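You operate a simulated robot arm through the tools that you are given. There is no shell and no other tool.

Carry out the task below with a simulated robot arm. There is one attempt and no reset: what you move stays moved.

JOB
Refill the powder jar from the jug to about its line.
Fine: put the jug back where it stood; close both with their lids; spill a spoonful at most. Set down upright: powder jug.

The check looks at the end state, three seconds after you hand in, the way a careful person would. Anything else that was tipped, shoved, dropped, spilled or broken makes it a failure. A push-on lid holds only when it is set on centred and level and pressed home; a screw cap is set on level and turned clockwise until tight.

ROBOT AND FRAMES
A 7-joint arm with a two-finger parallel gripper, fixed in place. Base frame: the origin is on the floor under the middle of its stand, x ahead of it, y to its left, z up; the work surface is at about z = 0.9. Lengths are in m, angles in degrees, forces in N, time in s.
With the tool pointing down near the work surface it reaches from about 0.24 to 0.68 m from the base axis. Its first joint turns from -66.0 to 66.0 degrees. Payload 2.4 kg.
Tool frame: the origin (TCP) lies between the finger pads and is the grasp point; the fingertips stand 0.03 m ahead of it; z points along the fingers, y is the line along which they close. The gripper opens to 0.094 m. The fingers are 0.028 m wide and 0.01 m thick; the gripper's body (0.05 by 0.096 m) begins 0.055 m behind the TCP.
Orientation is that of the tool frame in the base frame, as a unit quaternion [w, x, y, z]. With the fingers straight down and closing along the base's y, the tool's x points along the base's -x, its y along +y and its z along -z.

CONTROLS
- The arm moves only by the tool apply_moves. Its argument "commands" is a list that holds one entry, the list of rows, each a list of 7 numbers: the turn, a rotation vector about the base's x, y, z in degrees, then the shift along the base's x, y, z in m, then the finger opening in m, from 0 to 0.094. In form: [[[rx, ry, rz, tx, ty, tz, claw], ...]]. A call has 1 to 20 rows; each row shifts and turns the commanded pose from where the row before left it. Rows are played at 5 a second. More than 0.05 m and 8.6 degrees between two rows, or a gripper value outside its range, and nothing of the call is played. Where a pose cannot be reached the arm comes as near as it can. A force on the tool above 40 N (or 10 N above the force at the start of the call, whichever is more), or a blocked arm, ends the call early, and 0.2 s more pass. Each finger travels about 0.153 m/s and halts on what it meets, pressing with about 44 N; the grip force reading is that of the motor and also rises with nothing between the fingers. The clock runs only during rows and for 0.2 s after the last one: add rows that do not move to give the fingers time. The reply holds the time, the measured pose of the TCP, the force on the tool along the base axes, the opening and the grip force, in the units named above and with some noise, with the torque about the TCP (base axes, N m) and any sound that the robot's microphone picked up.
- Cameras (640 x 400 px; columns grow to the right, rows downward): "scene" is fixed at [0.0305, 0.4659, 1.4589]; the picture's right is [-0.83, -0.56, 0.00], its down [-0.23, 0.35, -0.91] and it looks along [0.51, -0.75, -0.42] (base axes); focal length 336 px, centre (320, 200). "wrist" rides on the gripper at [0.076, 0.014, -0.102] in the tool frame; the picture's right is [-0.18, 0.98, 0.00], its down [-0.75, -0.14, -0.64] and it looks along [-0.63, -0.12, 0.77] (tool axes); focal length 243 px, centre (320, 200). There is no depth. A picture from a camera that has moved, and an enlarged one, comes with that camera's place and axes in the base frame and with its lens.
- camera(camera): a new picture of that camera. The clock stands still meanwhile.
- zoom(camera, box): a new picture of the part [left, top, right, bottom] of that camera's present view, enlarged. The clock stands still meanwhile.
- close_job(): hands the job in; it is judged then, once.

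Nothing tells you positions but the pictures and the camera data. Unless the task says otherwise, let go and move clear before handing in.

The tools are called after "Emit:" as name(argument=value, ...) on one line, values as JSON. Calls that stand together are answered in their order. apply_moves: Moves the arm, as the interface text tells. Its arguments: {"type":"object","properties":{"commands":{"type":"array","items":{"type":"array","items":{"type":"array","items":{"type":"number"}}}}},"required":["commands"]} The other tools are called the same way: camera (camera) takes a picture; zoom (camera, box) takes an enlarged picture of a part of a camera's view; close_job () hands the job in.

At the start:

```text
clock: 0.0
position: [0.2799, -0.2023, 1.331]
orientation: [-0.001, 0.0, 1.0, 0.0]
wrist_force: [0.0, -0.2, -0.5]
wrist_torque: [0.01, -0.06, -0.01]
finger_gap: 0.0942
finger_force: 0.0
```

scene: 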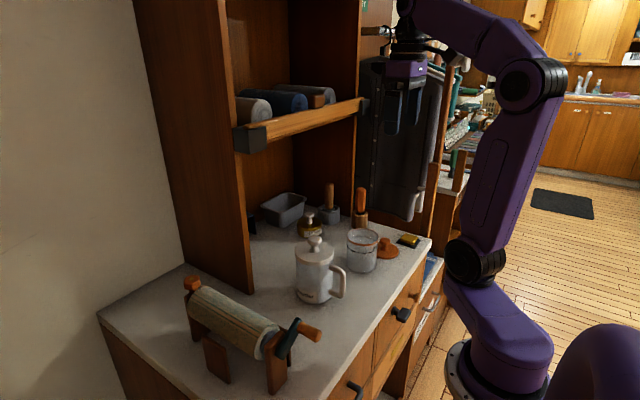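
wrist: 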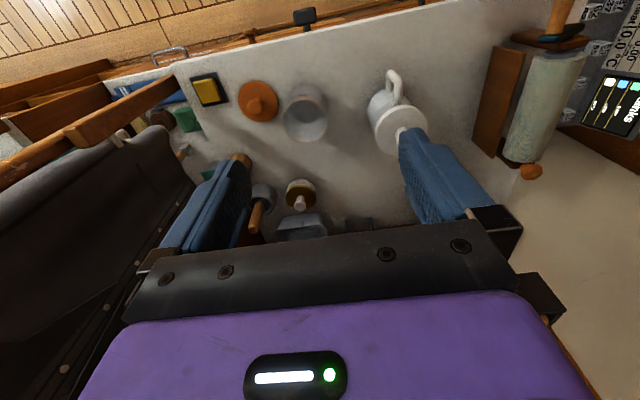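

I see a white lidded jug with a handle in the middle of the counter, an open glass jar to its right, and an orange knobbed lid lying by the jar. I'll look closer before moving.

Emit:
zoom(camera="scene", box=[240, 160, 440, 320])

Emit:
zoom(camera="wrist", box=[160, 40, 460, 240])

Emit:
zoom(camera="scene", box=[280, 220, 360, 310])

Emit:
zoom(camera="scene", box=[335, 210, 435, 280])

```text
2.50 times, centred on (340, 240) of scene
camera zoom: at [0.0305, 0.4659, 1.4589], right [-0.83, -0.56, 0.0], down [-0.23, 0.35, -0.91], along [0.51, -0.75, -0.42], focal length 840 px, centre (270, 100)
```

zoom: 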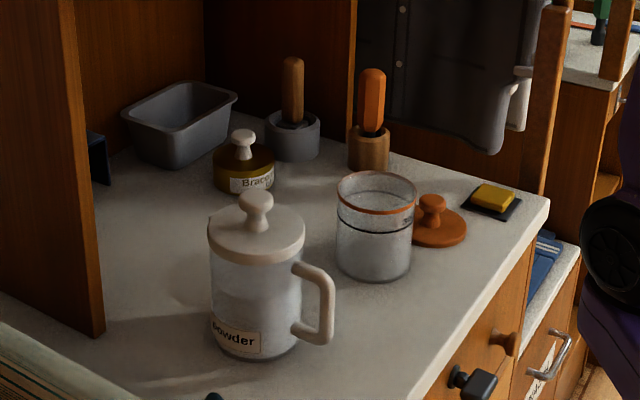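

```text
2.00 times, centred on (310, 140) of wrist
camera zoom: at [0.2043, -0.1901, 1.4333], right [0.18, 0.98, 0.0], down [0.75, -0.14, 0.64], along [0.63, -0.12, -0.77], focal length 485 px, centre (340, 320)
```

zoom: 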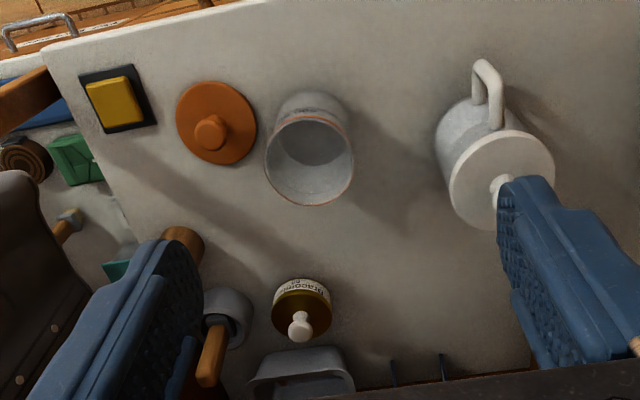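

```text
4.44 times, centred on (320, 265) of scene
camera zoom: at [0.0305, 0.4659, 1.4589], right [-0.83, -0.56, 0.0], down [-0.23, 0.35, -0.91], along [0.51, -0.75, -0.42], focal length 1494 px, centre (320, -89)
```

zoom: 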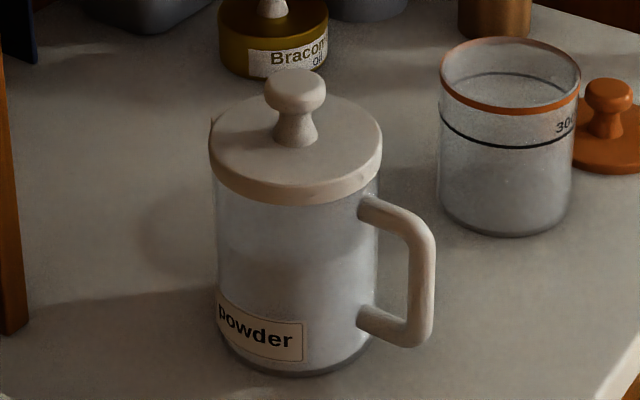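

```text
5.71 times, centred on (385, 245) of scene
camera zoom: at [0.0305, 0.4659, 1.4589], right [-0.83, -0.56, 0.0], down [-0.23, 0.35, -0.91], along [0.51, -0.75, -0.42], focal length 1920 px, centre (-51, -57)
```

zoom: 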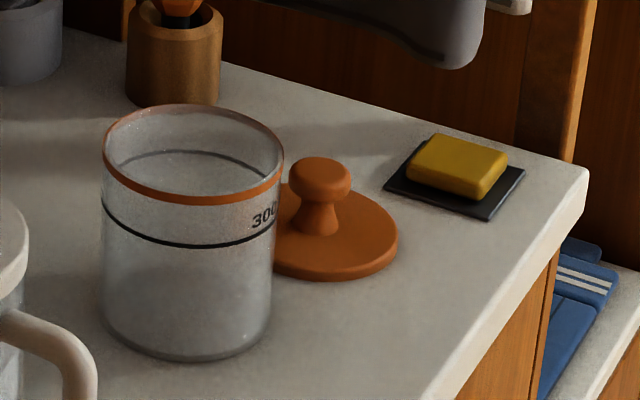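

The jug is near (0.41, -0.08), handle toward the robot, and the open jar is near (0.37, -0.24) with its orange lid next to it. I'll lower the arm above free space to get closer wrist views before touching anything.

Emit:
apply_moves(commands=[[[0, 0, 0, 0, 0.02, -0.03, 0.094], [0, 0, 0, -0.01, 0.02, -0.03, 0.094], [0, 0, 0, -0.01, 0.02, -0.03, 0.094], [0, 0, 0, -0.01, 0.02, -0.03, 0.094], [0, 0, 0, 0, 0.0, -0.02, 0.094], [0, 0, 0, 0, 0, 0, 0.094]]])

Emit:
camera(camera="wrist")

Emit:
zoom(camera="wrist", box=[80, 0, 400, 200])

Emit:
camera(camera="scene")

```text
clock: 1.4
position: [0.2515, -0.125, 1.1931]
orientation: [0.0, -0.001, 1.0, 0.0]
wrist_force: [-0.3, -0.9, 0.4]
wrist_torque: [-0.03, 0.01, -0.01]
finger_gap: 0.0941
finger_force: 0.0
```

```text
taken
camera wrist: at [0.1755, -0.1117, 1.2941], right [0.18, 0.98, 0.0], down [0.75, -0.14, 0.64], along [0.63, -0.12, -0.77], focal length 243 px, centre (320, 200)
```

wrist: 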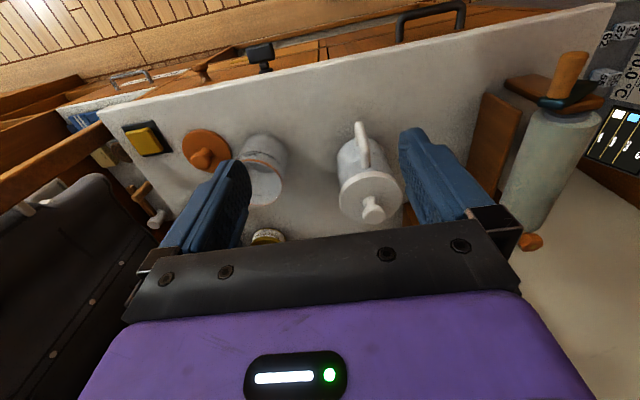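

```text
2.00 times, centred on (240, 100) of wrist
camera zoom: at [0.1755, -0.1117, 1.2941], right [0.18, 0.98, 0.0], down [0.75, -0.14, 0.64], along [0.63, -0.12, -0.77], focal length 485 px, centre (480, 400)
```

zoom: 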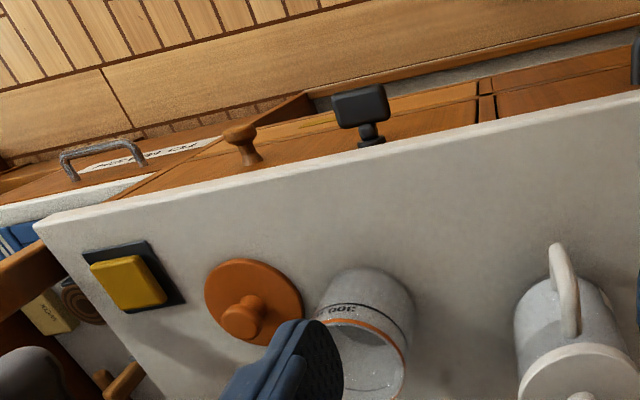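

```text
taken
```

scene: 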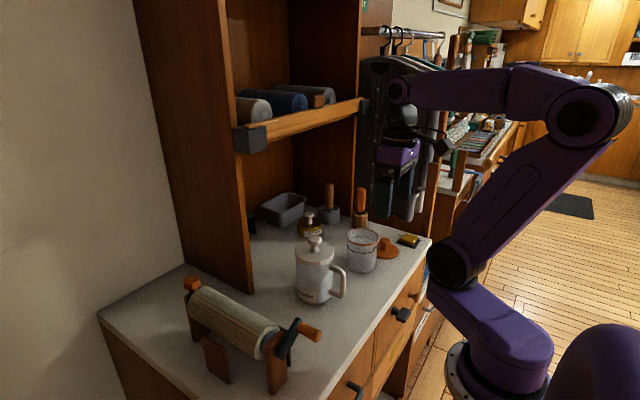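

I have a clearer view of the jug's handle side now. I'll enlarge the jug and the jar to refine their positions and see the powder levels.

Emit:
zoom(camera="wrist", box=[310, 105, 430, 245])

Emit:
zoom(camera="wrist", box=[160, 110, 320, 250])

Emit:
zoom(camera="scene", box=[285, 225, 355, 310])

Emit:
zoom(camera="scene", box=[335, 220, 405, 280])

```text
2.86 times, centred on (370, 175) of wrist
camera zoom: at [0.1755, -0.1117, 1.2941], right [0.18, 0.98, 0.0], down [0.75, -0.14, 0.64], along [0.63, -0.12, -0.77], focal length 693 px, centre (177, 271)
```

zoom: 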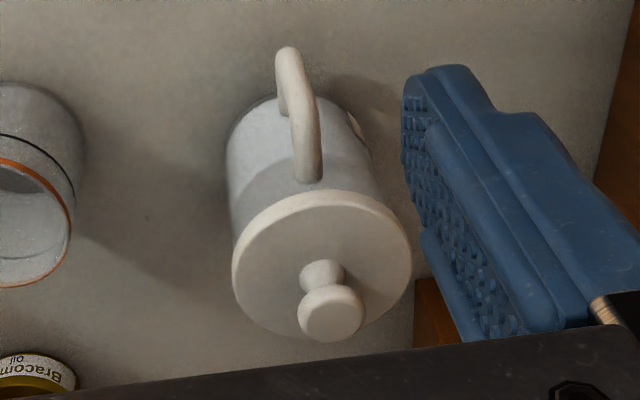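

```text
2.86 times, centred on (240, 180) of wrist
camera zoom: at [0.1755, -0.1117, 1.2941], right [0.18, 0.98, 0.0], down [0.75, -0.14, 0.64], along [0.63, -0.12, -0.77], focal length 693 px, centre (549, 257)
```

zoom: 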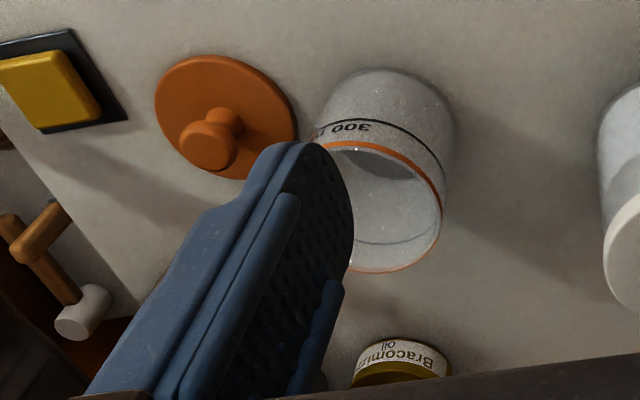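

```text
4.71 times, centred on (320, 268) of scene
camera zoom: at [0.0305, 0.4659, 1.4589], right [-0.83, -0.56, 0.0], down [-0.23, 0.35, -0.91], along [0.51, -0.75, -0.42], focal length 1582 px, centre (320, -118)
```

zoom: 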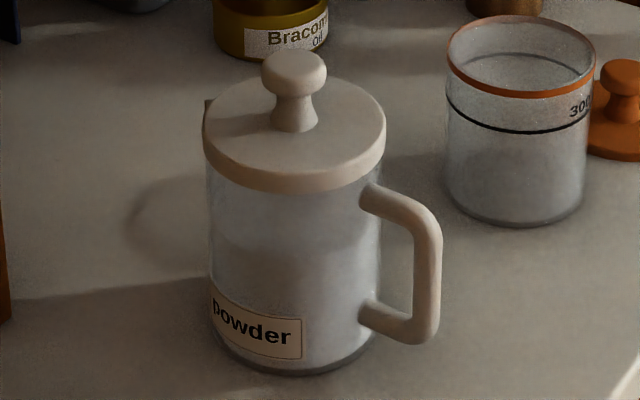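

```text
6.67 times, centred on (370, 250) of scene
camera zoom: at [0.0305, 0.4659, 1.4589], right [-0.83, -0.56, 0.0], down [-0.23, 0.35, -0.91], along [0.51, -0.75, -0.42], focal length 2240 px, centre (-13, -133)
```

zoom: 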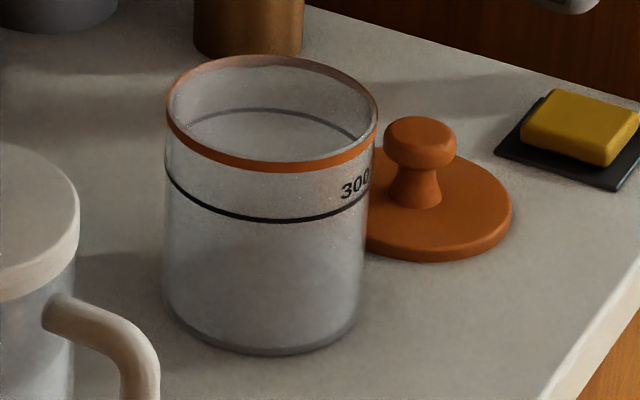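

I want the handle geometry more precisely before planning the grasp, so I'm taking a tighter zoom on it.

Emit:
zoom(camera="wrist", box=[335, 115, 405, 160])

Emit:
zoom(camera="scene", box=[315, 255, 355, 305])

Emit:
zoom(camera="scene", box=[290, 230, 340, 265])

```text
8.89 times, centred on (370, 138) of wrist
camera zoom: at [0.1755, -0.1117, 1.2941], right [0.18, 0.98, 0.0], down [0.75, -0.14, 0.64], along [0.63, -0.12, -0.77], focal length 2157 px, centre (-124, 756)
```

zoom: 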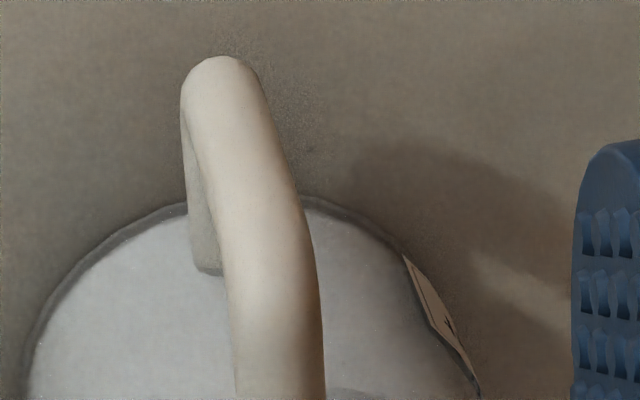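

```text
8.00 times, centred on (335, 280) of scene
camera zoom: at [0.0305, 0.4659, 1.4589], right [-0.83, -0.56, 0.0], down [-0.23, 0.35, -0.91], along [0.51, -0.75, -0.42], focal length 2688 px, centre (200, -440)
```

zoom: 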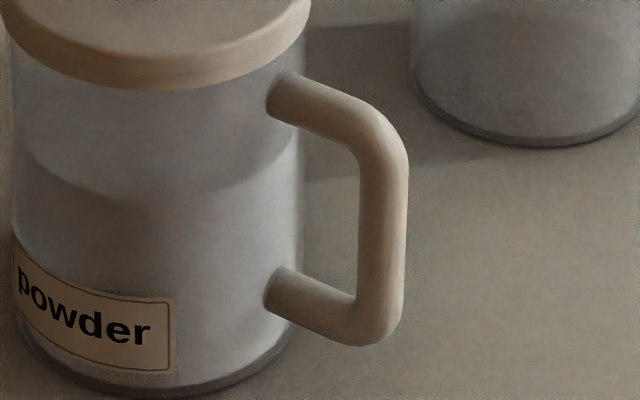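

```text
11.43 times, centred on (315, 248) of scene
camera zoom: at [0.0305, 0.4659, 1.4589], right [-0.83, -0.56, 0.0], down [-0.23, 0.35, -0.91], along [0.51, -0.75, -0.42], focal length 3841 px, centre (377, -343)
```

zoom: 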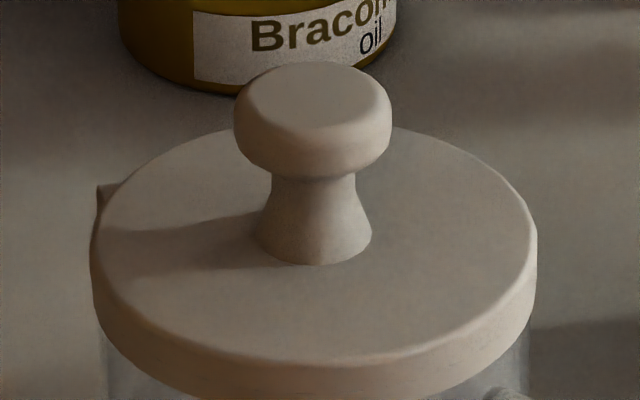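

The handle's upright bar is near (0.338, -0.081), from about z = 0.92 to 0.988, so it points straight at the robot. Next I'll look down into the jar to judge its present level.

Emit:
apply_moves(commands=[[[0, 0, 0, 0.0, -0.035, -0.03, 0.094], [0, 0, 0, 0.0, -0.03, -0.03, 0.094], [0, 0, 0, 0.008, -0.03, -0.03, 0.094], [0, 0, 0, 0, 0, 0, 0.094]]])

Emit:
camera(camera="wrist")

Emit:
zoom(camera="wrist", box=[250, 120, 390, 260])

Emit:
zoom(camera="scene", box=[340, 225, 385, 278])

```text
clock: 2.4
position: [0.2562, -0.2185, 1.1]
orientation: [0.0, 0.0, 1.0, 0.0]
wrist_force: [-0.4, 0.0, 0.6]
wrist_torque: [0.01, -0.03, 0.0]
finger_gap: 0.0942
finger_force: 0.1
```

```text
taken
camera wrist: at [0.1807, -0.2054, 1.2019], right [0.18, 0.98, 0.0], down [0.75, -0.14, 0.64], along [0.63, -0.12, -0.77], focal length 243 px, centre (320, 200)
```

wrist: 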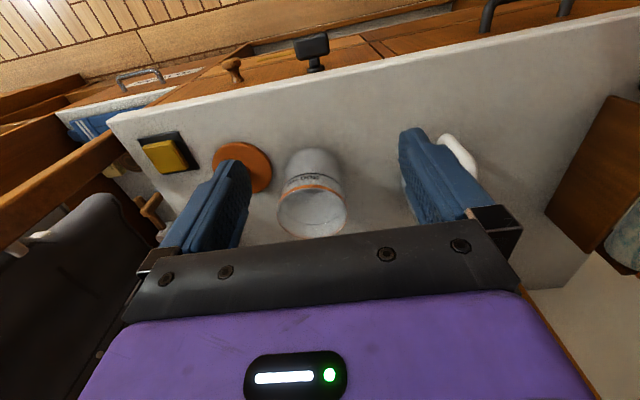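

```text
2.86 times, centred on (320, 190) of wrist
camera zoom: at [0.1807, -0.2054, 1.2019], right [0.18, 0.98, 0.0], down [0.75, -0.14, 0.64], along [0.63, -0.12, -0.77], focal length 693 px, centre (320, 229)
```

zoom: 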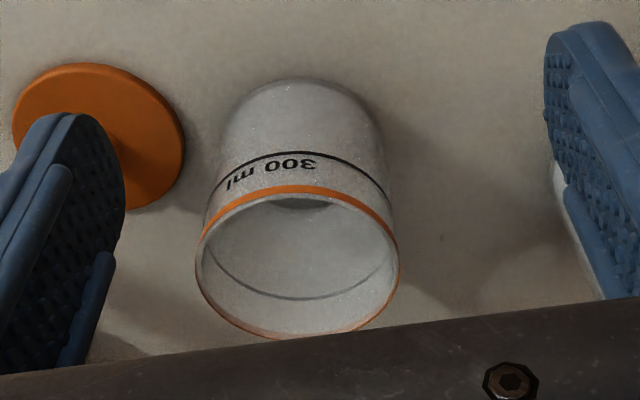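

```text
7.55 times, centred on (362, 252) of scene
camera zoom: at [0.0305, 0.4659, 1.4589], right [-0.83, -0.56, 0.0], down [-0.23, 0.35, -0.91], along [0.51, -0.75, -0.42], focal length 2536 px, centre (-1, -189)
```

zoom: 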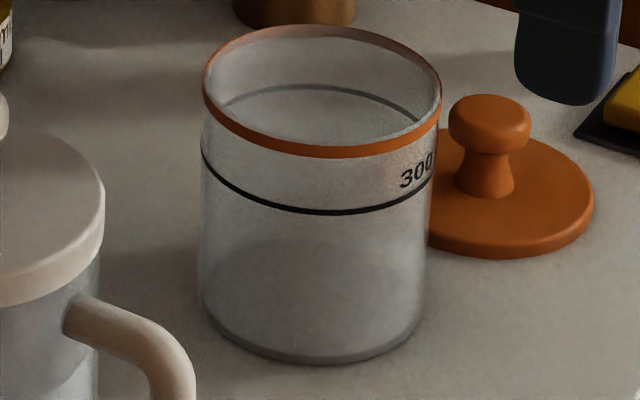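

The jar looks essentially empty and the jug is filled to about z = 0.97, so most of the jug must go over, which needs a large tilt. I'll dry-run in free air which tool pitches the arm can reach, starting with the tool swinging toward horizontal-forward.

Emit:
apply_moves(commands=[[[0, 0, 0, 0.02, 0.02, 0.04, 0.094], [0, 0, 0, 0.02, 0.02, 0.04, 0.094], [0, 0, 0, 0.02, 0.02, 0.04, 0.094], [0, -8, 0, 0, 0, 0, 0.094], [0, -8, 0, 0, 0, 0, 0.094], [0, -8, 0, 0, 0, 0, 0.094], [0, -8, 0, 0, 0, 0, 0.094], [0, -8, 0, 0, 0, 0, 0.094], [0, 0, 0, 0, 0, 0, 0.094]]])

Emit:
camera(camera="scene")

```text
clock: 4.4
position: [0.3187, -0.1577, 1.2222]
orientation: [0.342, 0.0, 0.94, 0.0]
wrist_force: [-0.3, 0.1, 0.8]
wrist_torque: [-0.01, 0.0, -0.01]
finger_gap: 0.0938
finger_force: 0.0
```

```text
taken
```

scene: 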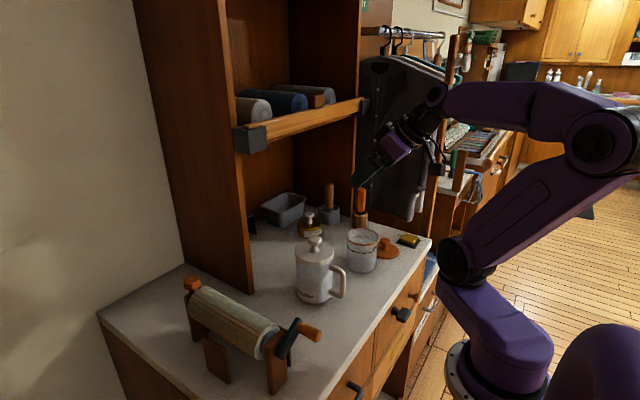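

Pitched 40° forward works. I'll keep going toward horizontal.

Emit:
apply_moves(commands=[[[0, -8, 0, 0, 0, 0, 0.094], [0, -8, 0, 0, 0, 0, 0.094], [0, -8, 0, 0, 0, 0, 0.094], [0, -8, 0, 0, 0, 0, 0.094], [0, -8, 0, 0, 0, 0, 0.094], [0, 0, 0, 0, 0, 0, 0.094], [0, 0, 0, 0, 0, 0, 0.094]]])

Emit:
camera(camera="scene")

Emit:
camera(camera="wrist")

```text
clock: 6.0
position: [0.3456, -0.1409, 1.2576]
orientation: [0.61, -0.005, 0.792, 0.004]
wrist_force: [0.6, -0.2, 0.1]
wrist_torque: [-0.03, -0.02, -0.02]
finger_gap: 0.0941
finger_force: 0.1
out of reach, approached as far as the arm can: row 3, 4, 5
```

```text
taken
```

scene: 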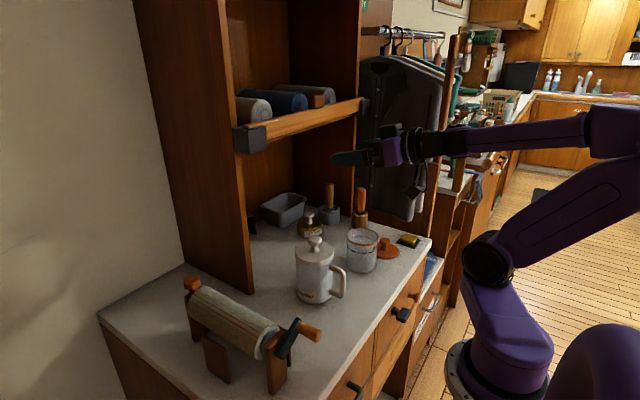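

```text
taken
camera wrist: at [0.226, -0.1291, 1.2107], right [0.03, 0.98, 0.18], down [-0.43, -0.15, 0.89], along [0.9, -0.11, 0.41], focal length 243 px, centre (320, 200)
```

wrist: 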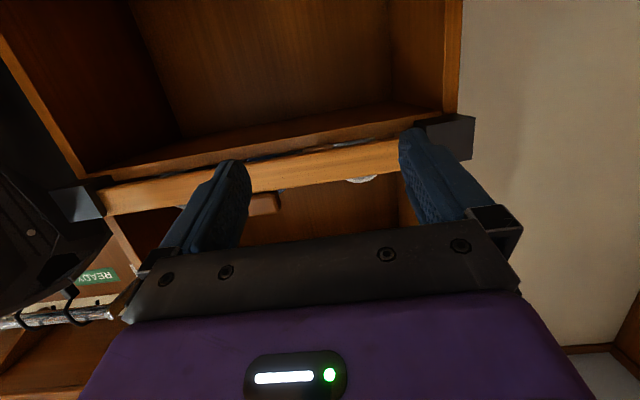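

Forward pitch reaches about 75° at this spot before the arm runs out. Now I'll bring it back through vertical and test the opposite pitch needed at the end of a pour.

Emit:
apply_moves(commands=[[[0, 8, 0, 0, 0, 0, 0.094], [0, 8, 0, 0, 0, 0, 0.094], [0, 8, 0, 0, 0, 0, 0.094], [0, 8, 0, 0, 0, 0, 0.094], [0, 8, 0, 0, 0, 0, 0.094], [0, 8, 0, 0, 0, 0, 0.094], [0, 8, 0, 0, 0, 0, 0.094], [0, 8, 0, 0, 0, 0, 0.094], [0, 8, 0, 0, 0, 0, 0.094], [0, 0, 0, 0, 0, 0, 0.094], [0, 0, 0, 0, 0, 0, 0.094]]])

```text
clock: 8.4
position: [0.3449, -0.1358, 1.2594]
orientation: [0.058, -0.002, 0.998, 0.015]
wrist_force: [0.4, -0.1, -0.9]
wrist_torque: [-0.01, 0.01, -0.01]
finger_gap: 0.0939
finger_force: 0.0
out of reach, approached as far as the arm can: row 1
```

Back near vertical. Now I'll shift over toward the jar, well above it, and test backward pitch.

Emit:
apply_moves(commands=[[[0, 0, 0, -0.01, -0.03, -0.02, 0.094], [0, 0, 0, -0.01, -0.03, -0.02, 0.094], [0, 8, 0, 0, 0, 0, 0.094], [0, 8, 0, 0, 0, 0, 0.094], [0, 8, 0, 0, 0, 0, 0.094], [0, 8, 0, 0, 0, 0, 0.094], [0, 0, 0, 0, 0, 0, 0.094], [0, 0, 0, 0, 0, 0, 0.094]]])

Emit:
camera(camera="scene")

```text
clock: 10.2
position: [0.3247, -0.1984, 1.2192]
orientation: [-0.22, 0.001, 0.975, 0.016]
wrist_force: [-0.1, -0.8, 0.5]
wrist_torque: [-0.04, -0.01, -0.02]
finger_gap: 0.0936
finger_force: 0.1
```

```text
taken
```

scene: 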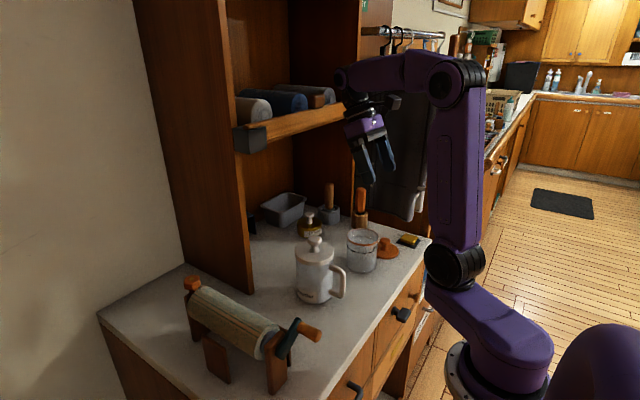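

At −25° the arm still moves freely and stays in front of the shelf. I'll go a bit further.

Emit:
apply_moves(commands=[[[0, 8, 0, -0.01, 0, 0, 0.094], [0, 8, 0, -0.01, 0, 0, 0.094], [0, 8, 0, -0.01, 0, 0, 0.094], [0, 0, 0, 0, 0, 0, 0.094], [0, 0, 0, 0, 0, 0, 0.094]]])

Emit:
camera(camera="scene")

```text
clock: 11.4
position: [0.2762, -0.1962, 1.2161]
orientation: [-0.414, 0.004, 0.91, 0.014]
wrist_force: [0.5, -0.2, 0.1]
wrist_torque: [0.0, -0.03, 0.0]
finger_gap: 0.0941
finger_force: 0.0
out of reach, approached as far as the arm can: row 3
```

```text
taken
```

scene: 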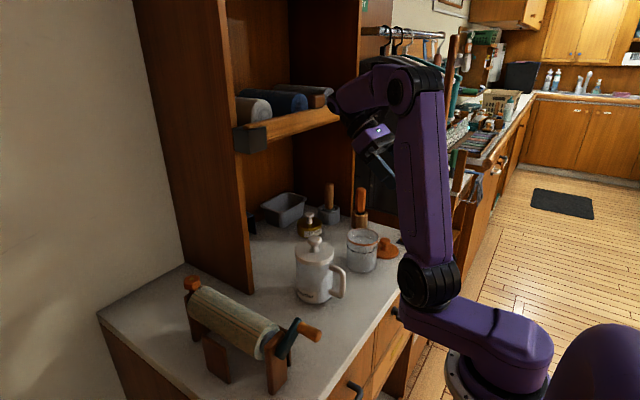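

The backward pitch stops near −49°, so a pour away from the robot would top out under 90–100°. I'll go back to vertical and test turning the wrist 180° about the vertical, which would allow a pour back toward the robot.

Emit:
apply_moves(commands=[[[0, -8, 0, 0.01, 0, 0.01, 0.094], [0, -8, 0, 0.01, 0, 0.01, 0.094], [0, -8, 0, 0.01, 0, 0.01, 0.094], [0, -8, 0, 0, 0, 0.01, 0.094], [0, -8, 0, 0, 0, 0, 0.094], [0, -8, 0, 0, 0, 0, 0.094], [0, 0, 0, 0, 0, 0, 0.094]]])

Emit:
apply_moves(commands=[[[0, 0, 8, 0, 0, 0, 0.094], [0, 0, 8, 0, 0, 0, 0.094], [0, 0, 8, 0, 0, 0, 0.094], [0, 0, 8, 0, 0, 0, 0.094], [0, 0, 8, 0, 0, 0, 0.094], [0, 0, 8, 0, 0, 0, 0.094], [0, 0, 8, 0, 0, 0, 0.094], [0, 0, 8, 0, 0, 0, 0.094], [0, 0, 8, 0, 0, 0, 0.094], [0, 0, 8, 0, 0, 0, 0.094], [0, 0, 8, 0, 0, 0, 0.094], [0, 0, 8, 0, 0, 0, 0.094], [0, 0, 0, 0, 0, 0, 0.094]]])

```text
clock: 13.0
position: [0.3072, -0.1972, 1.257]
orientation: [-0.011, -0.003, 1.0, 0.016]
wrist_force: [0.1, 0.3, 1.0]
wrist_torque: [-0.02, -0.01, 0.02]
finger_gap: 0.0939
finger_force: 0.0
```

```text
clock: 15.8
position: [0.3065, -0.1968, 1.2569]
orientation: [0.019, 0.745, -0.667, -0.002]
wrist_force: [0.2, 0.7, -0.7]
wrist_torque: [0.01, 0.03, 0.02]
finger_gap: 0.094
finger_force: 0.0
```

The wrist turned 96° without trouble. I'll continue to 180°.

Emit:
apply_moves(commands=[[[0, 0, 8, 0, 0, 0, 0.094], [0, 0, 8, 0, 0, 0, 0.094], [0, 0, 8, 0, 0, 0, 0.094], [0, 0, 8, 0, 0, 0, 0.094], [0, 0, 8, 0, 0, 0, 0.094], [0, 0, 8, 0, 0, 0, 0.094], [0, 0, 8, 0, 0, 0, 0.094], [0, 0, 8, 0, 0, 0, 0.094], [0, 0, 8, 0, 0, 0, 0.094], [0, 0, 8, 0, 0, 0, 0.094], [0, 0, 4, 0, 0, 0, 0.094], [0, 0, 0, 0, 0, 0, 0.094]]])

Emit:
camera(camera="scene")

Emit:
camera(camera="wrist")

```text
clock: 18.4
position: [0.311, -0.0936, 1.2517]
orientation: [0.017, 1.0, 0.0, 0.012]
wrist_force: [-0.2, -0.2, 0.9]
wrist_torque: [0.02, 0.0, -0.01]
finger_gap: 0.0942
finger_force: 0.1
out of reach, approached as far as the arm can: row 8, 9, 10, 11
```

```text
taken
```

scene: 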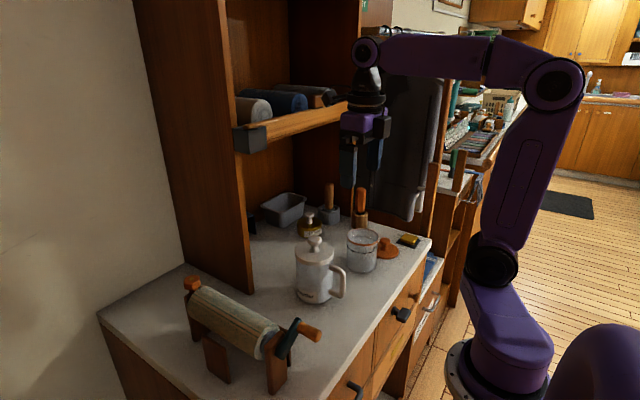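

```text
taken
camera wrist: at [0.3849, -0.105, 1.3563], right [-0.18, -0.98, 0.03], down [-0.77, 0.16, 0.62], along [-0.61, 0.09, -0.79], focal length 243 px, centre (320, 200)
```

wrist: 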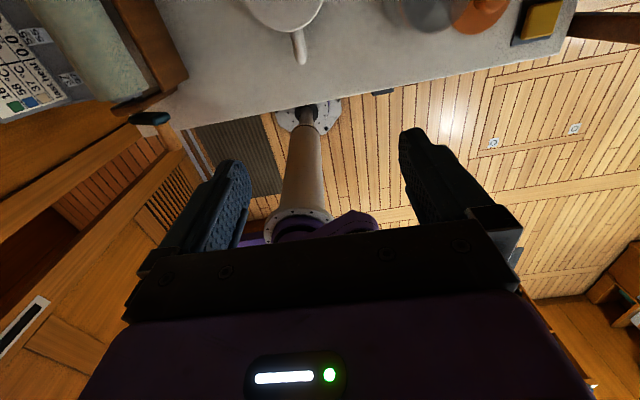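

A full half-turn works near the centre line, limited slightly by the last joint. I'll now rehearse the pour itself without the jug: go beyond the jar, face the tool outward at −33°, and tilt toward the robot.

Emit:
apply_moves(commands=[[[0, 0, -6.6, 0.0206, -0.0352, -0.006, 0.094], [0, 0, -6.6, 0.0206, -0.0352, -0.006, 0.094], [0, 0, -6.6, 0.0206, -0.0352, -0.006, 0.094], [0, 0, -6.6, 0.0206, -0.0352, -0.006, 0.094], [0, 0, -6.6, 0.0206, -0.0352, -0.006, 0.094], [-4.36, -6.71, 0, 0, 0, 0, 0.094], [-4.36, -6.71, 0, 0, 0, 0, 0.094], [-4.36, -6.71, 0, 0, 0, 0, 0.094], [-4.36, -6.71, 0, 0, 0, 0, 0.094], [-4.36, -6.71, 0, 0, 0, 0, 0.094], [-4.36, -6.71, 0, 0, 0, 0, 0.094], [-4.36, -6.71, 0, 0, 0, 0, 0.094], [0, 0, 0, 0, 0, 0, 0.094]]])

Emit:
camera(camera="scene")

```text
clock: 21.2
position: [0.4144, -0.2628, 1.2219]
orientation: [0.149, 0.84, -0.254, 0.456]
wrist_force: [0.6, 0.2, -0.3]
wrist_torque: [-0.03, 0.01, 0.02]
finger_gap: 0.0938
finger_force: 0.1
out of reach, approached as far as the arm can: row 1
```

```text
taken
```

scene: 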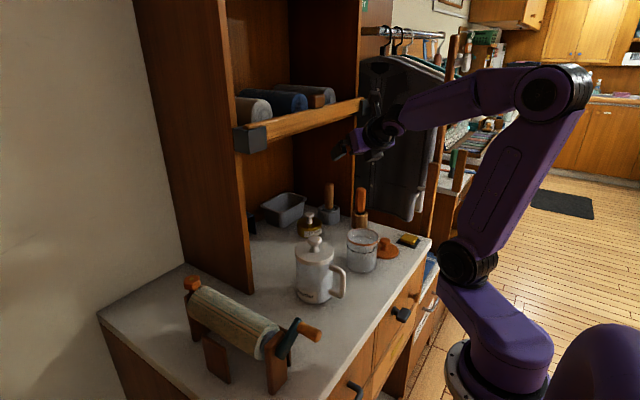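

56° is fine; I'll carry the rehearsal on toward 115°.

Emit:
apply_moves(commands=[[[-4.36, -6.71, 0, 0, 0, -0.01, 0.094], [-4.36, -6.71, 0, 0, 0, -0.01, 0.094], [-4.36, -6.71, 0, 0, 0, -0.01, 0.094], [-4.36, -6.71, 0, 0, 0, -0.01, 0.094], [-4.36, -6.71, 0, 0, 0, -0.01, 0.094], [-4.36, -6.71, 0, 0, 0, -0.01, 0.094], [-4.36, -6.71, 0, 0, 0, 0, 0.094], [-4.36, -6.71, 0, 0, 0, 0, 0.094], [0, 0, 0, 0, 0, 0, 0.094]]])

Emit:
camera(camera="scene")

```text
clock: 23.2
position: [0.4286, -0.2632, 1.1673]
orientation: [0.243, 0.526, -0.16, 0.799]
wrist_force: [-0.7, -0.1, -0.3]
wrist_torque: [-0.01, -0.01, -0.01]
finger_gap: 0.0943
finger_force: 0.1
out of reach, approached as far as the arm can: row 1, 2
```

```text
taken
```

scene: 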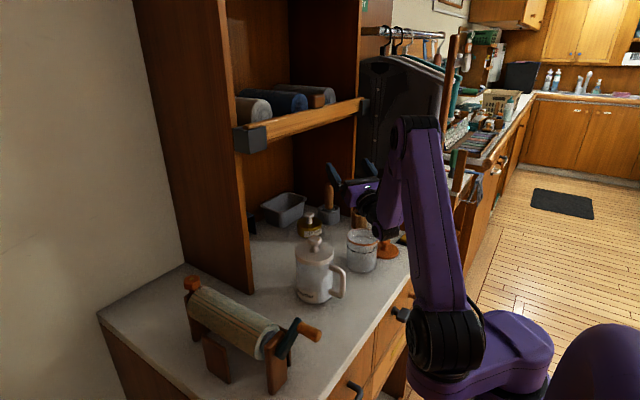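

Pitching past about 60° forward makes the wrist flip, which I don't want with powder in hand. A sideways tilt should avoid that. First I'll back out of this posture the way I came, rising as I go.

Emit:
apply_moves(commands=[[[4.36, 6.71, 0, 0, 0, 0.01, 0.094], [4.36, 6.71, 0, 0, 0, 0.01, 0.094], [4.36, 6.71, 0, 0, 0, 0.01, 0.094], [4.36, 6.71, 0, 0, 0, 0.01, 0.094], [4.36, 6.71, 0, 0, 0, 0.01, 0.094], [4.36, 6.71, 0, 0, 0, 0, 0.094], [4.36, 6.71, 0, 0, 0, 0, 0.094], [4.36, 6.71, 0, 0, 0, 0, 0.094], [0, 0, 0, 0, 0, 0, 0.094], [0, 0, 0, 0, 0, 0, 0.094]]])

Emit:
camera(camera="scene")

```text
clock: 25.4
position: [0.4275, -0.263, 1.2175]
orientation: [0.124, 0.872, -0.259, 0.396]
wrist_force: [-0.6, 0.5, 0.7]
wrist_torque: [-0.01, -0.01, 0.02]
finger_gap: 0.0941
finger_force: 0.0
```

```text
taken
```

scene: 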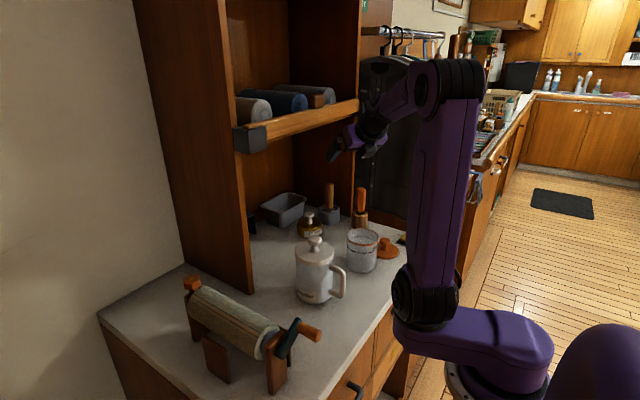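

The posture is unwinding smoothly. I'll continue to vertical and then yaw back.

Emit:
apply_moves(commands=[[[4.36, 6.71, 0, -0.01, 0, 0.005, 0.094], [4.36, 6.71, 0, -0.01, 0, 0.005, 0.094], [4.36, 6.71, 0, -0.01, 0, 0.005, 0.094], [4.36, 6.71, 0, -0.01, 0, 0.005, 0.094], [4.36, 6.71, 0, -0.01, 0, 0.005, 0.094], [4.36, 6.71, 0, -0.01, 0, 0.005, 0.094], [0, 0, -8, -0.01, 0, 0, 0.094], [0, 0, -8, 0, 0, 0, 0.094], [0, 0, -8, 0, 0, 0, 0.094], [0, 0, -8, 0, 0, 0, 0.094], [0, 0, -8, 0, 0, 0, 0.094], [0, 0, -8, 0, 0, 0, 0.094], [0, 0, -8, 0, 0, 0, 0.094], [0, 0, 0, 0, 0, 0, 0.094]]])

Emit:
camera(camera="scene")

```text
clock: 28.4
position: [0.0709, -0.3173, 1.0759]
orientation: [0.158, 0.696, -0.684, 0.152]
wrist_force: [0.0, 0.0, -0.1]
wrist_torque: [0.01, 0.0, 0.01]
finger_gap: 0.094
finger_force: 0.1
out of reach, approached as far as the arm can: row 2, 3, 4, 5, 6, 7, 8, 9, 10, 11, 12, 13
```

```text
taken
```

scene: 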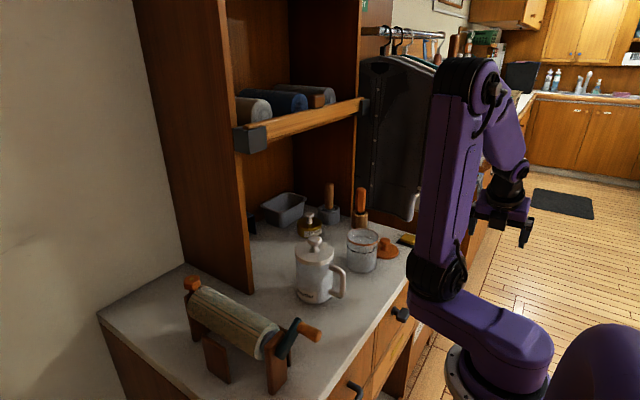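

The flipped wrist got stuck and drifted clear of the counter to (0.07, -0.32). Nothing was touched. I'll take small steps upward to regain a normal posture.

Emit:
apply_moves(commands=[[[0, 0, 0, 0, 0, 0.03, 0.094], [0, 0, 0, 0, 0, 0.03, 0.094], [0, 0, 0, 0, 0, 0.03, 0.094], [0, 0, 0, 0, 0, 0, 0.094]]])

Emit:
camera(camera="scene")

Emit:
camera(camera="wrist")

```text
clock: 29.4
position: [0.0417, -0.3082, 1.1298]
orientation: [0.157, 0.697, -0.683, 0.153]
wrist_force: [-0.6, -0.5, -0.1]
wrist_torque: [0.06, 0.01, -0.01]
finger_gap: 0.0942
finger_force: 0.0
out of reach, approached as far as the arm can: row 1, 2, 3
```

```text
taken
```

scene: 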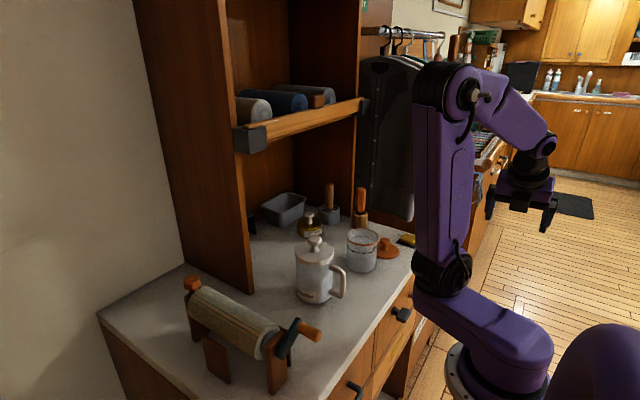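

```text
taken
camera wrist: at [0.0295, -0.3341, 1.254], right [-0.99, 0.15, -0.07], down [0.13, 0.96, 0.26], along [0.1, 0.24, -0.96], focal length 243 px, centre (320, 200)
```

wrist: 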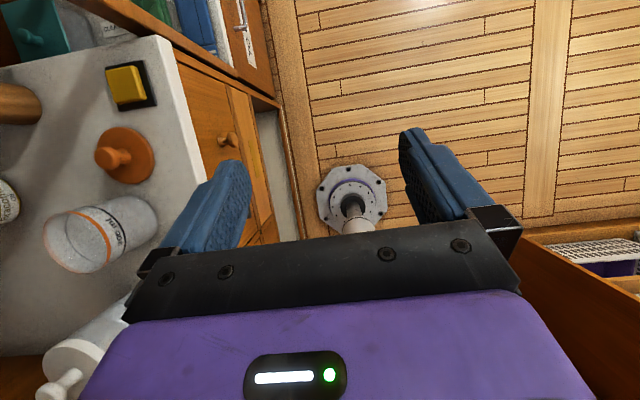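

The arm is folded sideways, clear of everything. I'll nudge it outward in x and see whether it follows.

Emit:
apply_moves(commands=[[[0, 0, 0, 0.03, 0, 0.02, 0.094], [0, 0, 0, 0.03, 0, 0.02, 0.094], [0, 0, 0, 0.03, 0, 0.02, 0.094], [0, 0, 0, 0, 0, 0, 0.094]]])

```text
clock: 30.4
position: [0.0423, -0.2919, 1.1393]
orientation: [0.157, 0.697, -0.683, 0.153]
wrist_force: [-0.4, -0.1, 0.2]
wrist_torque: [-0.02, 0.0, 0.0]
finger_gap: 0.0942
finger_force: 0.1
out of reach, approached as far as the arm can: row 1, 2, 3
```

It holds orientation and is blocked by a joint limit. I'll try easing the yaw back the way it came.

Emit:
apply_moves(commands=[[[0, 0, 8, 0, 0, 0, 0.094], [0, 0, 8, 0, 0, 0, 0.094], [0, 0, 8, 0, 0, 0, 0.094], [0, 0, 0, 0, 0, 0, 0.094]]])

Emit:
camera(camera="scene")

```text
clock: 31.4
position: [0.0442, -0.2913, 1.1385]
orientation: [0.122, 0.824, -0.522, 0.183]
wrist_force: [-1.0, 0.4, 1.1]
wrist_torque: [-0.01, 0.03, -0.01]
finger_gap: 0.0938
finger_force: 0.1
```

```text
taken
```

scene: 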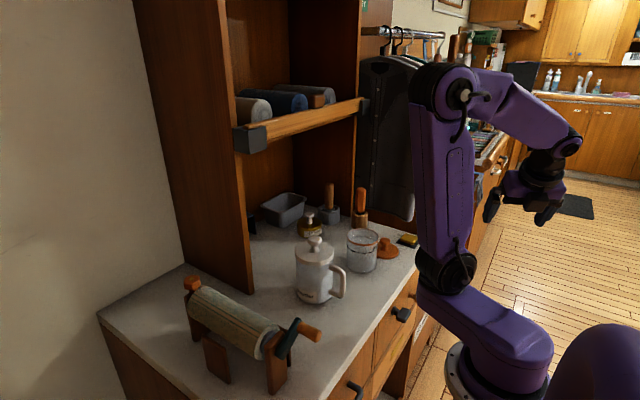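

That was reachable. I'll continue with yaw and gentle outward motion.

Emit:
apply_moves(commands=[[[0, 0, 8, 0.01, 0, 0.01, 0.094], [0, 0, 8, 0.01, 0, 0.01, 0.094], [0, 0, 8, 0.02, 0, 0.01, 0.094], [0, 0, 8, 0.02, 0, 0.01, 0.094], [0, 0, 0, 0.03, 0, 0.01, 0.094], [0, 0, 0, 0.03, 0, 0.01, 0.094], [0, 0, 0, 0, 0, 0, 0.094]]])

Emit:
camera(camera="scene")

```text
clock: 33.0
position: [0.1637, -0.2896, 1.2]
orientation: [0.068, 0.936, -0.276, 0.209]
wrist_force: [1.0, 0.2, 0.7]
wrist_torque: [-0.01, 0.01, -0.02]
finger_gap: 0.0944
finger_force: 0.1
```

```text
taken
```

scene: 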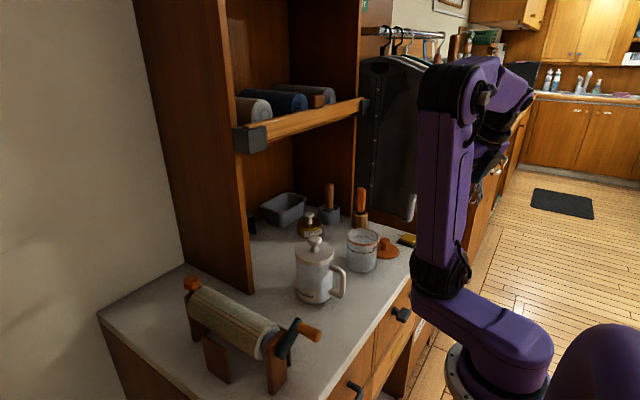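

Everything is following again. I'll rise and centre the tool to see how the elbow settles.

Emit:
apply_moves(commands=[[[0, 0, 0, 0.01, 0.01, 0.03, 0.094], [0, 0, 0, 0.01, 0.01, 0.03, 0.094], [0, 0, 0, 0.01, 0.01, 0.03, 0.094], [4.36, 6.71, 0, 0.01, 0.01, 0.03, 0.094], [4.36, 6.71, 0, 0.01, 0.01, 0.02, 0.094], [4.36, 6.71, 0, 0.01, 0.01, 0.02, 0.094], [0, 0, 0, 0, 0, 0, 0.094]]])

Emit:
camera(camera="scene")

```text
clock: 34.6
position: [0.1981, -0.2553, 1.31]
orientation: [0.053, 0.945, -0.278, 0.166]
wrist_force: [0.0, -0.2, 0.4]
wrist_torque: [0.0, 0.01, 0.03]
finger_gap: 0.0944
finger_force: 0.1
out of reach, approached as far as the arm can: row 4, 5, 6
```

```text
taken
```

scene: 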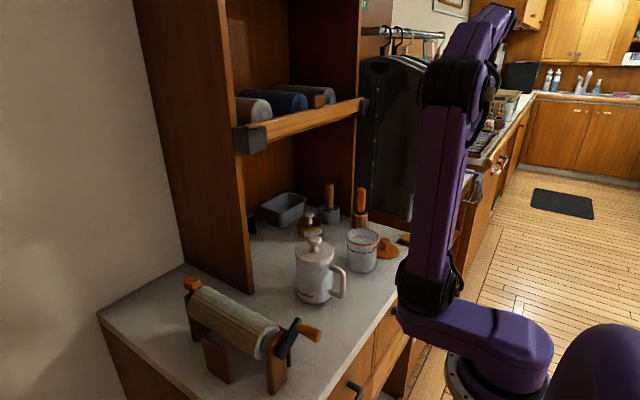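

I'm at a safe height. I'll try unwinding the yaw a little here and look again.

Emit:
apply_moves(commands=[[[0, 0, -8, 0, 0, 0, 0.094], [0, 0, -8, 0, 0, 0, 0.094], [0, 0, -8, 0, 0, 0, 0.094], [0, 0, -8, 0, 0, 0, 0.094], [0, 0, 0, 0, 0, 0, 0.094]]])

Emit:
camera(camera="scene")

```text
clock: 35.8
position: [0.0872, -0.2328, 1.2699]
orientation: [0.097, 0.831, -0.528, 0.147]
wrist_force: [1.3, 0.8, 0.2]
wrist_torque: [0.01, -0.02, 0.02]
finger_gap: 0.0939
finger_force: 0.0
out of reach, approached as far as the arm can: row 1, 2, 3, 4
```

```text
taken
```

scene: 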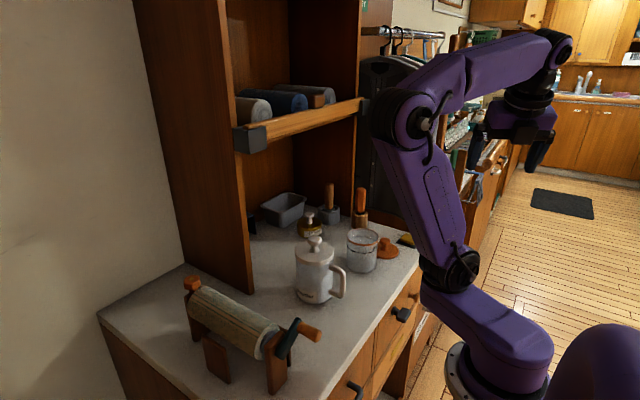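

Decreasing yaw makes it worse, so this posture wants the opposite rotation. I'll turn the other way.

Emit:
apply_moves(commands=[[[0, 0, 8, 0.02, 0, 0, 0.094], [0, 0, 8, 0.02, 0, 0, 0.094], [0, 0, 8, 0.02, 0, 0, 0.094], [0, 0, 8, 0.02, 0, 0, 0.094], [0, 0, 8, 0.02, 0, 0, 0.094], [0, 0, 8, 0.0, 0, 0, 0.094], [0, 0, 8, 0.0, 0, 0, 0.094], [0, 0, 8, 0.0, 0, 0, 0.094], [0, 0, 0, 0, 0, 0, 0.094]]])

Emit:
camera(camera="scene")

```text
clock: 37.8
position: [0.187, -0.2317, 1.2686]
orientation: [0.005, 0.985, -0.006, 0.175]
wrist_force: [-0.9, 0.0, 0.5]
wrist_torque: [-0.02, 0.0, 0.0]
finger_gap: 0.0939
finger_force: 0.0
```

```text
taken
```

scene: 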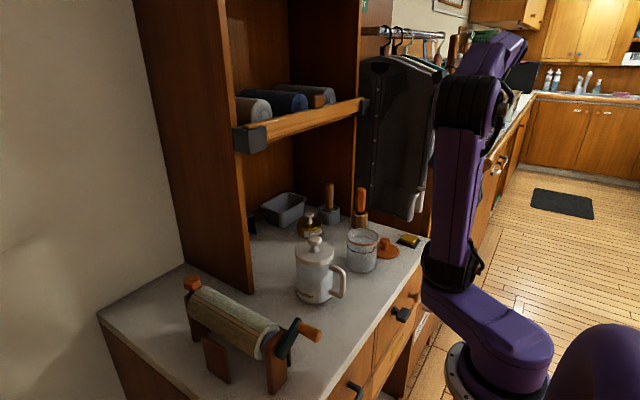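

Now yaw is 180° and the elbow is swinging back. I'll level the tool to vertical here.

Emit:
apply_moves(commands=[[[0, 7, 0, 0.01, 0, 0, 0.094], [0, 7, 0, 0.01, 0, 0, 0.094], [0, 6.2, 0, 0.01, 0, 0, 0.094], [0, 0, 8, 0.01, 0, 0, 0.094], [0, 0, 8, 0.01, 0, 0, 0.094], [0, 0, 8, 0.01, 0, 0, 0.094], [0, 0, 8, 0.01, 0, 0, 0.094], [0, 0, 8, 0, 0, 0, 0.094], [0, 0, 8, 0, 0, 0, 0.094], [0, 0, 0, 0, 0, 0, 0.094]]])

Emit:
camera(camera="scene")

```text
clock: 40.0
position: [0.2426, -0.2323, 1.2749]
orientation: [-0.058, 0.907, 0.398, 0.127]
wrist_force: [-0.6, 0.1, 0.1]
wrist_torque: [-0.01, 0.01, 0.0]
finger_gap: 0.0941
finger_force: 0.0
out of reach, approached as far as the arm can: row 1, 2, 3
```

```text
taken
```

scene: 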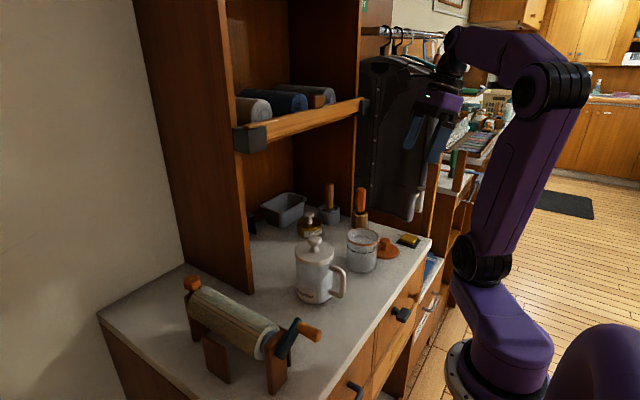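

The elbow is back in its normal position. I'll straighten the remaining 16° of tilt.

Emit:
apply_moves(commands=[[[-5.97, 5.33, 0, 0, 0, 0, 0.094], [-5.97, 5.33, 0, 0, 0, 0, 0.094], [0, 0, 0, 0, 0, 0, 0.094]]])

Emit:
apply_moves(commands=[[[0, 0, 8, 0, 0, 0, 0.094], [0, 0, 8, 0, 0, 0, 0.094], [0, 0, 8, 0, 0, 0, 0.094], [0, 0, 8, 0, 0, 0, 0.094], [0, 0, 8, 0, 0, 0, 0.094], [0, 0, 0, 0, 0, 0, 0.094]]])

Emit:
camera(camera="scene")

```text
clock: 40.8
position: [0.2426, -0.2331, 1.2756]
orientation: [-0.058, 0.906, 0.398, 0.127]
wrist_force: [0.4, 0.1, 0.4]
wrist_torque: [-0.02, -0.02, 0.0]
finger_gap: 0.0939
finger_force: 0.0
out of reach, approached as far as the arm can: row 1, 2
```

```text
clock: 42.2
position: [0.2177, -0.1995, 1.2604]
orientation: [-0.105, 0.714, 0.68, 0.133]
wrist_force: [0.4, 0.0, 0.8]
wrist_torque: [-0.02, -0.01, 0.02]
finger_gap: 0.0939
finger_force: 0.0
out of reach, approached as far as the arm can: row 3, 4, 5
```

```text
taken
```

scene: 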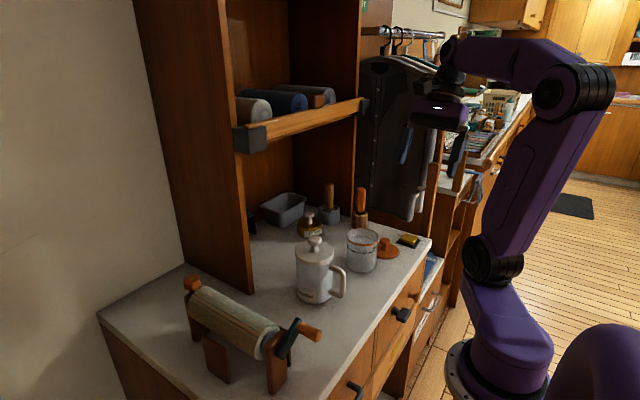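

The tool is stuck in a flipped wrist solution. To unwind it I'll pitch the tool forward, nearly in line with the forearm, in the free space in front of the shelf, where the wrist can flip back.

Emit:
apply_moves(commands=[[[0, 0, 0, 0.01, 0.02, 0.015, 0.05], [0, 0, 0, 0.01, 0.02, 0.015, 0.05], [-2.6, -7.05, 0, 0.01, 0.0, 0.01, 0.05], [-2.6, -7.05, 0, 0.01, 0.0, 0.01, 0.05], [-2.6, -7.05, 0, 0.01, 0.0, 0, 0.05], [-2.6, -7.05, 0, 0.01, 0.0, 0, 0.05], [-2.6, -7.05, 0, 0.01, 0.0, 0, 0.05], [-2.6, -7.05, 0, 0.01, 0.0, 0, 0.05], [0, 0, 0, 0, 0, 0, 0.05]]])

Emit:
camera(camera="scene")

```text
clock: 44.2
position: [0.2966, -0.1587, 1.3098]
orientation: [0.243, 0.626, 0.682, 0.29]
wrist_force: [-0.3, -0.3, 0.1]
wrist_torque: [-0.01, -0.01, -0.01]
finger_gap: 0.0499
finger_force: 0.1
```

```text
taken
```

scene: 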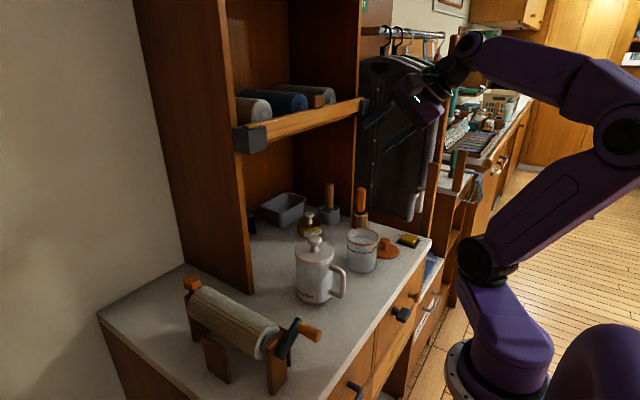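

Good, tool is 44° pitched and following. Next I'll make a small loop: pitch up, swing left, up past the forearm line, back to centre, then down.

Emit:
apply_moves(commands=[[[-2.6, -7.05, 0, 0.01, 0, 0.01, 0.05], [-2.6, -7.05, 0, 0.01, 0, 0.01, 0.05], [-2.6, -7.05, 0, 0.01, 0, 0.01, 0.05], [-2.6, -7.05, 0, 0.01, 0, 0.01, 0.05], [0, 0, 8, 0, 0.01, 0.01, 0.05], [0, 0, 8, 0, 0.01, 0.01, 0.05], [0, 0, 8, 0, 0.01, 0.01, 0.05], [0, 0, 0, 0, 0, 0, 0.05]]])

Emit:
camera(camera="scene")

```text
clock: 46.0
position: [0.3396, -0.1225, 1.3861]
orientation: [0.368, 0.372, 0.72, 0.456]
wrist_force: [0.6, -0.4, -0.3]
wrist_torque: [0.04, -0.02, -0.02]
finger_gap: 0.05
finger_force: 0.0
out of reach, approached as far as the arm can: row 7
```

```text
taken
```

scene: 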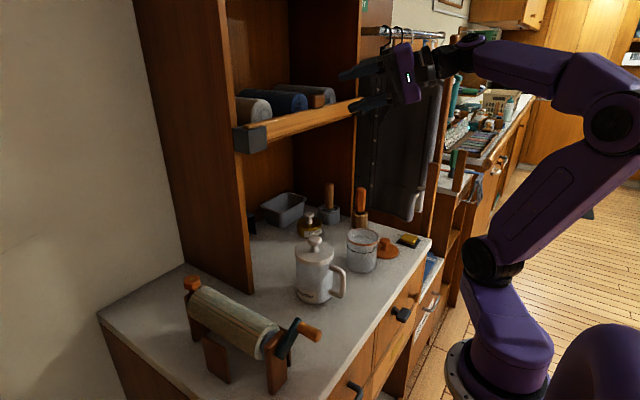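

It's nearly in line with the forearm now. I'll pitch up past the line and then swing back to centre.

Emit:
apply_moves(commands=[[[3.2, -7.3, 0, 0, 0, 0.01, 0.05], [3.2, -7.3, 0, 0, 0, 0.01, 0.05], [3.2, -7.3, 0, 0, 0, 0.01, 0.05], [3.2, -7.3, 0, 0, 0, 0.01, 0.05], [0, 0, 0, 0, 0, 0, 0.05]]])

Emit:
camera(camera="scene")

```text
clock: 47.2
position: [0.3056, -0.0444, 1.5075]
orientation: [0.491, 0.291, 0.556, 0.604]
wrist_force: [0.5, -0.3, -0.8]
wrist_torque: [-0.01, 0.01, -0.02]
finger_gap: 0.0499
finger_force: 0.1
out of reach, approached as far as the arm can: row 1, 2, 3, 4
```

```text
taken
```

scene: 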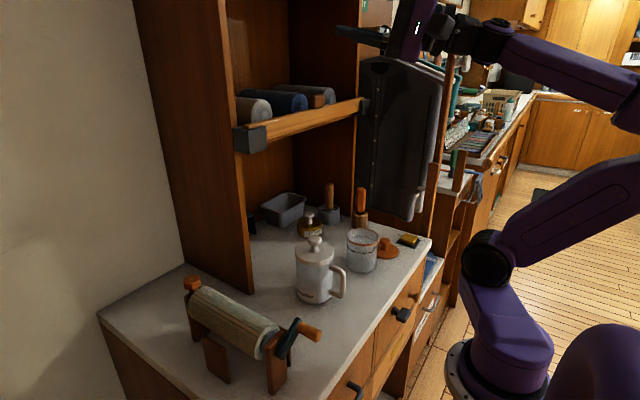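

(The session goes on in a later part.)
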